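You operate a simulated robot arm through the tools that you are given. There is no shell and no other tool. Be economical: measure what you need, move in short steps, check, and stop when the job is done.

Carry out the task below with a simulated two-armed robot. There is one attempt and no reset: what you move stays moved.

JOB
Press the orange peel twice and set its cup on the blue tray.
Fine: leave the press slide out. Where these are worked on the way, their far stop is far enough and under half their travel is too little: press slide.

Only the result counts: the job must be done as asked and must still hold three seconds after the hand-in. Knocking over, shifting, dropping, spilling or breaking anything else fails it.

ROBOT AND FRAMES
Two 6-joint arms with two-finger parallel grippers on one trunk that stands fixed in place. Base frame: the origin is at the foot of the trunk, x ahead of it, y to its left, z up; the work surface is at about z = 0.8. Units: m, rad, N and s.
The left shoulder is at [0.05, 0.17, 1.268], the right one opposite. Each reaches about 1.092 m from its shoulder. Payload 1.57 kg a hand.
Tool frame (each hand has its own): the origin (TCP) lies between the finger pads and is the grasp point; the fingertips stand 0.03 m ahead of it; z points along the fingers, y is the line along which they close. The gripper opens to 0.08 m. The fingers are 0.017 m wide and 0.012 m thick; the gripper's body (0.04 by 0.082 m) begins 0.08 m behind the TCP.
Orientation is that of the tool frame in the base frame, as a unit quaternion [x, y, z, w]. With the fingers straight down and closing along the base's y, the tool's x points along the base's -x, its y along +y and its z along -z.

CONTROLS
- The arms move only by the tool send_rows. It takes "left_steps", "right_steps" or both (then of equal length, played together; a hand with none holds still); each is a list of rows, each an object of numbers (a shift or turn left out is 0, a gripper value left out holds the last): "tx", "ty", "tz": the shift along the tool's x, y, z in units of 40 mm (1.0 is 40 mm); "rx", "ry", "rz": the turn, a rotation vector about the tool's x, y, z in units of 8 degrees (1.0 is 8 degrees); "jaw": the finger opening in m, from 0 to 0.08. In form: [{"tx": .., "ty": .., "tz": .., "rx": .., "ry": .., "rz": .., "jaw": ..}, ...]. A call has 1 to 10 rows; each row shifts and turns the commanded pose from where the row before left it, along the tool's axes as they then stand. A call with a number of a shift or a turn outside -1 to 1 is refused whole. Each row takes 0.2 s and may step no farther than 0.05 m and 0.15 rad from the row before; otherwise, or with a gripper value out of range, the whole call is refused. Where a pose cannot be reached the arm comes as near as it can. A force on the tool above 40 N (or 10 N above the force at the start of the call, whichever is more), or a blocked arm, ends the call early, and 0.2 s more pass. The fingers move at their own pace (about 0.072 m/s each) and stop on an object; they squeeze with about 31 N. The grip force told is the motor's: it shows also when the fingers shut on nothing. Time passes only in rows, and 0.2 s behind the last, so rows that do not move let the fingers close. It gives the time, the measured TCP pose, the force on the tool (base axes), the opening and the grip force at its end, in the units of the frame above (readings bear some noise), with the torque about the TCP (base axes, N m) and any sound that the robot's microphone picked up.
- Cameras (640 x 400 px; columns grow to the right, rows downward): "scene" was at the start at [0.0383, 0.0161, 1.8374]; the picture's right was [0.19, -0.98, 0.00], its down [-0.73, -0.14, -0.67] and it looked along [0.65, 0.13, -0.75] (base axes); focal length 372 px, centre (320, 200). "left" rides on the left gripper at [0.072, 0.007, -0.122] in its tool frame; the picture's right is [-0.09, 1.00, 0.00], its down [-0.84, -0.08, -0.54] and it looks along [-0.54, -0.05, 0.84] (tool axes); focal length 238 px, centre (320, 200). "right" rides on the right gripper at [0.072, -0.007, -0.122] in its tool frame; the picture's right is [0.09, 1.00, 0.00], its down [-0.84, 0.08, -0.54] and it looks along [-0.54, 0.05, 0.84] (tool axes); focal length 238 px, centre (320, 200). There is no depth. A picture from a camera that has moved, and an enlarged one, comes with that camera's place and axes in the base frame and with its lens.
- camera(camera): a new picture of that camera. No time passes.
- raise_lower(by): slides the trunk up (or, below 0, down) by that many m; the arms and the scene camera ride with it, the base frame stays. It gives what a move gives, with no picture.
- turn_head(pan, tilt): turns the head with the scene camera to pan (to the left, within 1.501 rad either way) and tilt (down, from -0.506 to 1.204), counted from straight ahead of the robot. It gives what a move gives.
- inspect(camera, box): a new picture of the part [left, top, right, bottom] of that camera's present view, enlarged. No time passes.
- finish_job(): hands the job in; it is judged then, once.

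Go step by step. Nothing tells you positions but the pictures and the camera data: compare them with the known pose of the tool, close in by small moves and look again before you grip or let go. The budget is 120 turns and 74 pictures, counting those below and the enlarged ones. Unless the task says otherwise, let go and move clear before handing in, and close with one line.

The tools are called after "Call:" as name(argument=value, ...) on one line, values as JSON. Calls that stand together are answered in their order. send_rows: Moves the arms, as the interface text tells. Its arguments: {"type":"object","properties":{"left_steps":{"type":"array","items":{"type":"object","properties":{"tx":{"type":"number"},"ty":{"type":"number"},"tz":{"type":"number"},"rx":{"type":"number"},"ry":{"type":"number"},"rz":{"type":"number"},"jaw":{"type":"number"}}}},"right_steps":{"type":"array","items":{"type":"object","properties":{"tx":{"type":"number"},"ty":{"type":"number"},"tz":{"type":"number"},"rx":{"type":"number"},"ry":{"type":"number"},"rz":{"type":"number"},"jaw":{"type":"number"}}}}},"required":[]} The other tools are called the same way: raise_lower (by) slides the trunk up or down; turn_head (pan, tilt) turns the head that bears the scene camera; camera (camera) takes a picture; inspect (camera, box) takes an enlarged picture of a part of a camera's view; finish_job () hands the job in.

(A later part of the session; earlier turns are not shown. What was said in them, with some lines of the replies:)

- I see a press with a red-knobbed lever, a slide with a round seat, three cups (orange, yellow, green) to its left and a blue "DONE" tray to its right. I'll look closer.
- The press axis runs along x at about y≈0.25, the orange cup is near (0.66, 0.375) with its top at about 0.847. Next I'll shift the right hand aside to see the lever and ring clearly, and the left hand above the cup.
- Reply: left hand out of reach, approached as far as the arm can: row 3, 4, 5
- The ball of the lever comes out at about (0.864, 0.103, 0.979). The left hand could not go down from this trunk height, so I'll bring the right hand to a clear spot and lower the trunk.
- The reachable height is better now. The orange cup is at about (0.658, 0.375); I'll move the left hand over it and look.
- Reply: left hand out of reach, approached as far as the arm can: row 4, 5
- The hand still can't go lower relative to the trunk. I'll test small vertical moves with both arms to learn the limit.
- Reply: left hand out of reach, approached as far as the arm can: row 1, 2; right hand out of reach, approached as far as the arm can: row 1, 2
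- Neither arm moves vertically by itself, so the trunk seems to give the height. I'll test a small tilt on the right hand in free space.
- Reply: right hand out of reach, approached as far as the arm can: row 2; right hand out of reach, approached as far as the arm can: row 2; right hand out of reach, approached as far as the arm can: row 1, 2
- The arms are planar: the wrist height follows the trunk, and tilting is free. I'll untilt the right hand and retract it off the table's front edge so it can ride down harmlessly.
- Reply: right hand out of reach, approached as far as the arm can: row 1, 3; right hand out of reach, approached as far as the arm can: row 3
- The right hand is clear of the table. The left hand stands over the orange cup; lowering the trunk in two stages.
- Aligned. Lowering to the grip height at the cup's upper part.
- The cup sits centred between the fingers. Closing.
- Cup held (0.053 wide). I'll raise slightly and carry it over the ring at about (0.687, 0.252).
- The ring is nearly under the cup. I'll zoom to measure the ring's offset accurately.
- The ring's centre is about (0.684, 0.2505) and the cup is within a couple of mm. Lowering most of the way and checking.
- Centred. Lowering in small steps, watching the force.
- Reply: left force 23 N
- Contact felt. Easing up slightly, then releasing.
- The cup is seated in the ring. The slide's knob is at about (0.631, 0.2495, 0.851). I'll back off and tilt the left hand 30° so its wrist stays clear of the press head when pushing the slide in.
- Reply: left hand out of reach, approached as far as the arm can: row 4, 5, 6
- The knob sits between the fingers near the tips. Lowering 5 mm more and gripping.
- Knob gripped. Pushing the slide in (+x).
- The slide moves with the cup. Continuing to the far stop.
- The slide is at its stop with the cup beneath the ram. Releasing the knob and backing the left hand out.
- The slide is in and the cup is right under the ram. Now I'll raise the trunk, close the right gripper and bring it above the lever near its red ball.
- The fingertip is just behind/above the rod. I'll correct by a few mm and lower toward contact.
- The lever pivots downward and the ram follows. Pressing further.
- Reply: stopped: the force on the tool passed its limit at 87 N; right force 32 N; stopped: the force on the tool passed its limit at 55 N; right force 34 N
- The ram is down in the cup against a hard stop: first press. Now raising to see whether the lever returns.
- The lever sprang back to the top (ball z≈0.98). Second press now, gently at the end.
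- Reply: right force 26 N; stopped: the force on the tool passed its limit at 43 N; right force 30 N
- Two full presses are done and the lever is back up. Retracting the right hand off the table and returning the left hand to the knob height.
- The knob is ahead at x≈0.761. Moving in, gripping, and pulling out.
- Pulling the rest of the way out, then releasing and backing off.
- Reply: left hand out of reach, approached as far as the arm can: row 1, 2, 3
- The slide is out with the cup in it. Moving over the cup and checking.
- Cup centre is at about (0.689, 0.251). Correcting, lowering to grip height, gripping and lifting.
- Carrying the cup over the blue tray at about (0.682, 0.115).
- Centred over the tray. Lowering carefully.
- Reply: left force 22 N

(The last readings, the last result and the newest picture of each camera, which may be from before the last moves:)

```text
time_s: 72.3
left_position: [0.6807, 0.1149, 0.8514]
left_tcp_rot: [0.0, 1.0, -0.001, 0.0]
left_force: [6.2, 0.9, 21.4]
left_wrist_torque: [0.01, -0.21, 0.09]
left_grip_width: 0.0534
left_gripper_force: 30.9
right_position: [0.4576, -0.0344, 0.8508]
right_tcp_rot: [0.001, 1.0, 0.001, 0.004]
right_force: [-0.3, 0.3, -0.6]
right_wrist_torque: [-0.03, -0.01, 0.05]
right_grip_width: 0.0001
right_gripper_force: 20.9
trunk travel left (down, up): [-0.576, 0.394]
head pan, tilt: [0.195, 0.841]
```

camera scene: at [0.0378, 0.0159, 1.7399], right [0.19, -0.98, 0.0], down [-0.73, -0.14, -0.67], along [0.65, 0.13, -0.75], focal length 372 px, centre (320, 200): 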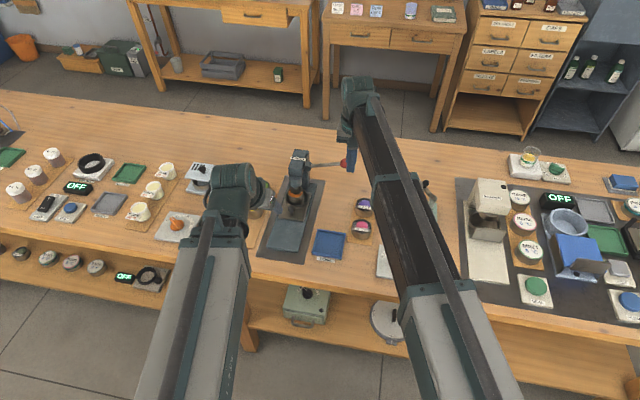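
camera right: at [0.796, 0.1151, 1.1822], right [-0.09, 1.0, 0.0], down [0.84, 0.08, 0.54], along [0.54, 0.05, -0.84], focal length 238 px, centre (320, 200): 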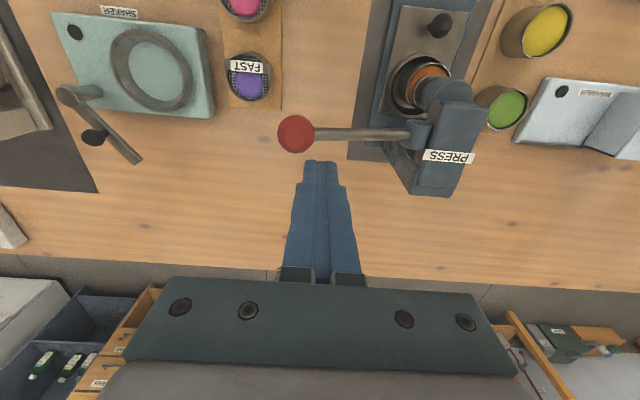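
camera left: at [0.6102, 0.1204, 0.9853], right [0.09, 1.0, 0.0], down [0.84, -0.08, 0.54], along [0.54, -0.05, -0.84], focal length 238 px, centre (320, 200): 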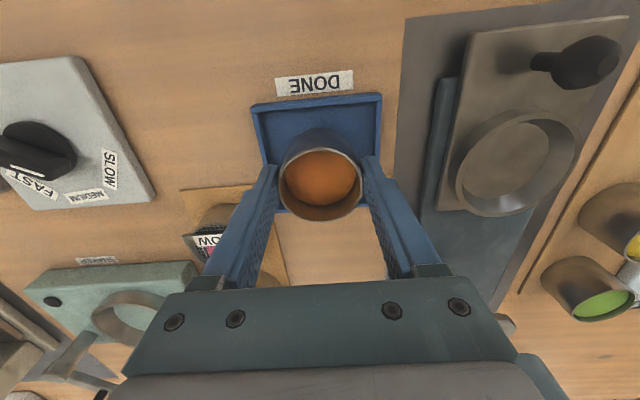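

The cup has touched down on the tray. Easing up 1.5 mm, opening partially, then lifting clear.

Call:
raise_lower(by=0.0015)

Call:
send_rows(left_steps=[{"jaw": 0.064}, {}, {}])

Call:
raise_lower(by=0.12)

Call:
camera(camera="left")

```text
time_s: 72.8
left_position: [0.6817, 0.1136, 0.8512]
left_tcp_rot: [-0.001, 1.0, -0.001, -0.002]
left_force: [0.8, 0.5, -0.7]
left_wrist_torque: [0.0, -0.03, 0.02]
left_grip_width: 0.0533
left_gripper_force: 31.1
right_position: [0.4581, -0.0329, 0.851]
right_tcp_rot: [0.001, 1.0, 0.0, 0.002]
right_force: [0.2, -0.3, 0.7]
right_wrist_torque: [0.01, 0.01, 0.03]
right_grip_width: 0.0001
right_gripper_force: 21.7
trunk travel left (down, up): [-0.577, 0.393]
head pan, tilt: [0.195, 0.841]
```

```text
time_s: 73.6
left_position: [0.6816, 0.115, 0.8516]
left_tcp_rot: [0.0, 1.0, 0.0, -0.002]
left_force: [1.4, 0.3, 0.2]
left_wrist_torque: [-0.04, 0.02, 0.02]
left_grip_width: 0.0639
left_gripper_force: 0.1
right_position: [0.4585, -0.0338, 0.8515]
right_tcp_rot: [0.002, 1.0, -0.001, 0.003]
right_force: [-0.1, -1.1, 0.5]
right_wrist_torque: [0.0, -0.01, 0.0]
right_grip_width: 0.0001
right_gripper_force: 21.5
trunk travel left (down, up): [-0.577, 0.393]
head pan, tilt: [0.195, 0.841]
```

```text
time_s: 75.1
left_position: [0.6816, 0.1149, 0.9722]
left_tcp_rot: [0.0, 1.0, 0.0, -0.002]
left_force: [-0.5, -0.6, 0.2]
left_wrist_torque: [-0.02, -0.01, 0.0]
left_grip_width: 0.064
left_gripper_force: 0.1
right_position: [0.4587, -0.0339, 0.9714]
right_tcp_rot: [0.0, 1.0, 0.0, 0.003]
right_force: [0.6, 0.7, -0.6]
right_wrist_torque: [-0.01, 0.01, 0.02]
right_grip_width: 0.0
right_gripper_force: 21.6
trunk travel left (down, up): [-0.697, 0.273]
head pan, tilt: [0.195, 0.841]
```

```text
17 pictures are left
camera left: at [0.6104, 0.1205, 1.0947], right [0.09, 1.0, 0.0], down [0.84, -0.08, 0.54], along [0.54, -0.05, -0.84], focal length 238 px, centre (320, 200)
```

left: 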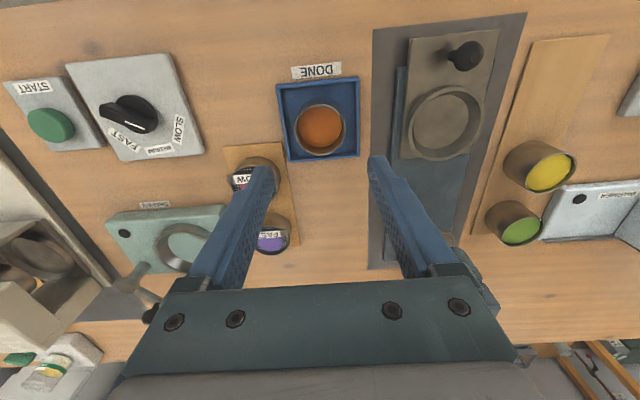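

The cup stands upright in the blue tray, both hands are clear, and nothing else has moved. Handing in.

Call:
finish_job()

```text
The job is handed in.
```

I pressed the orange peel twice, down to the lever's hard stop each time. Its cup now stands upright on the blue tray, the press slide is out, and both hands are clear.
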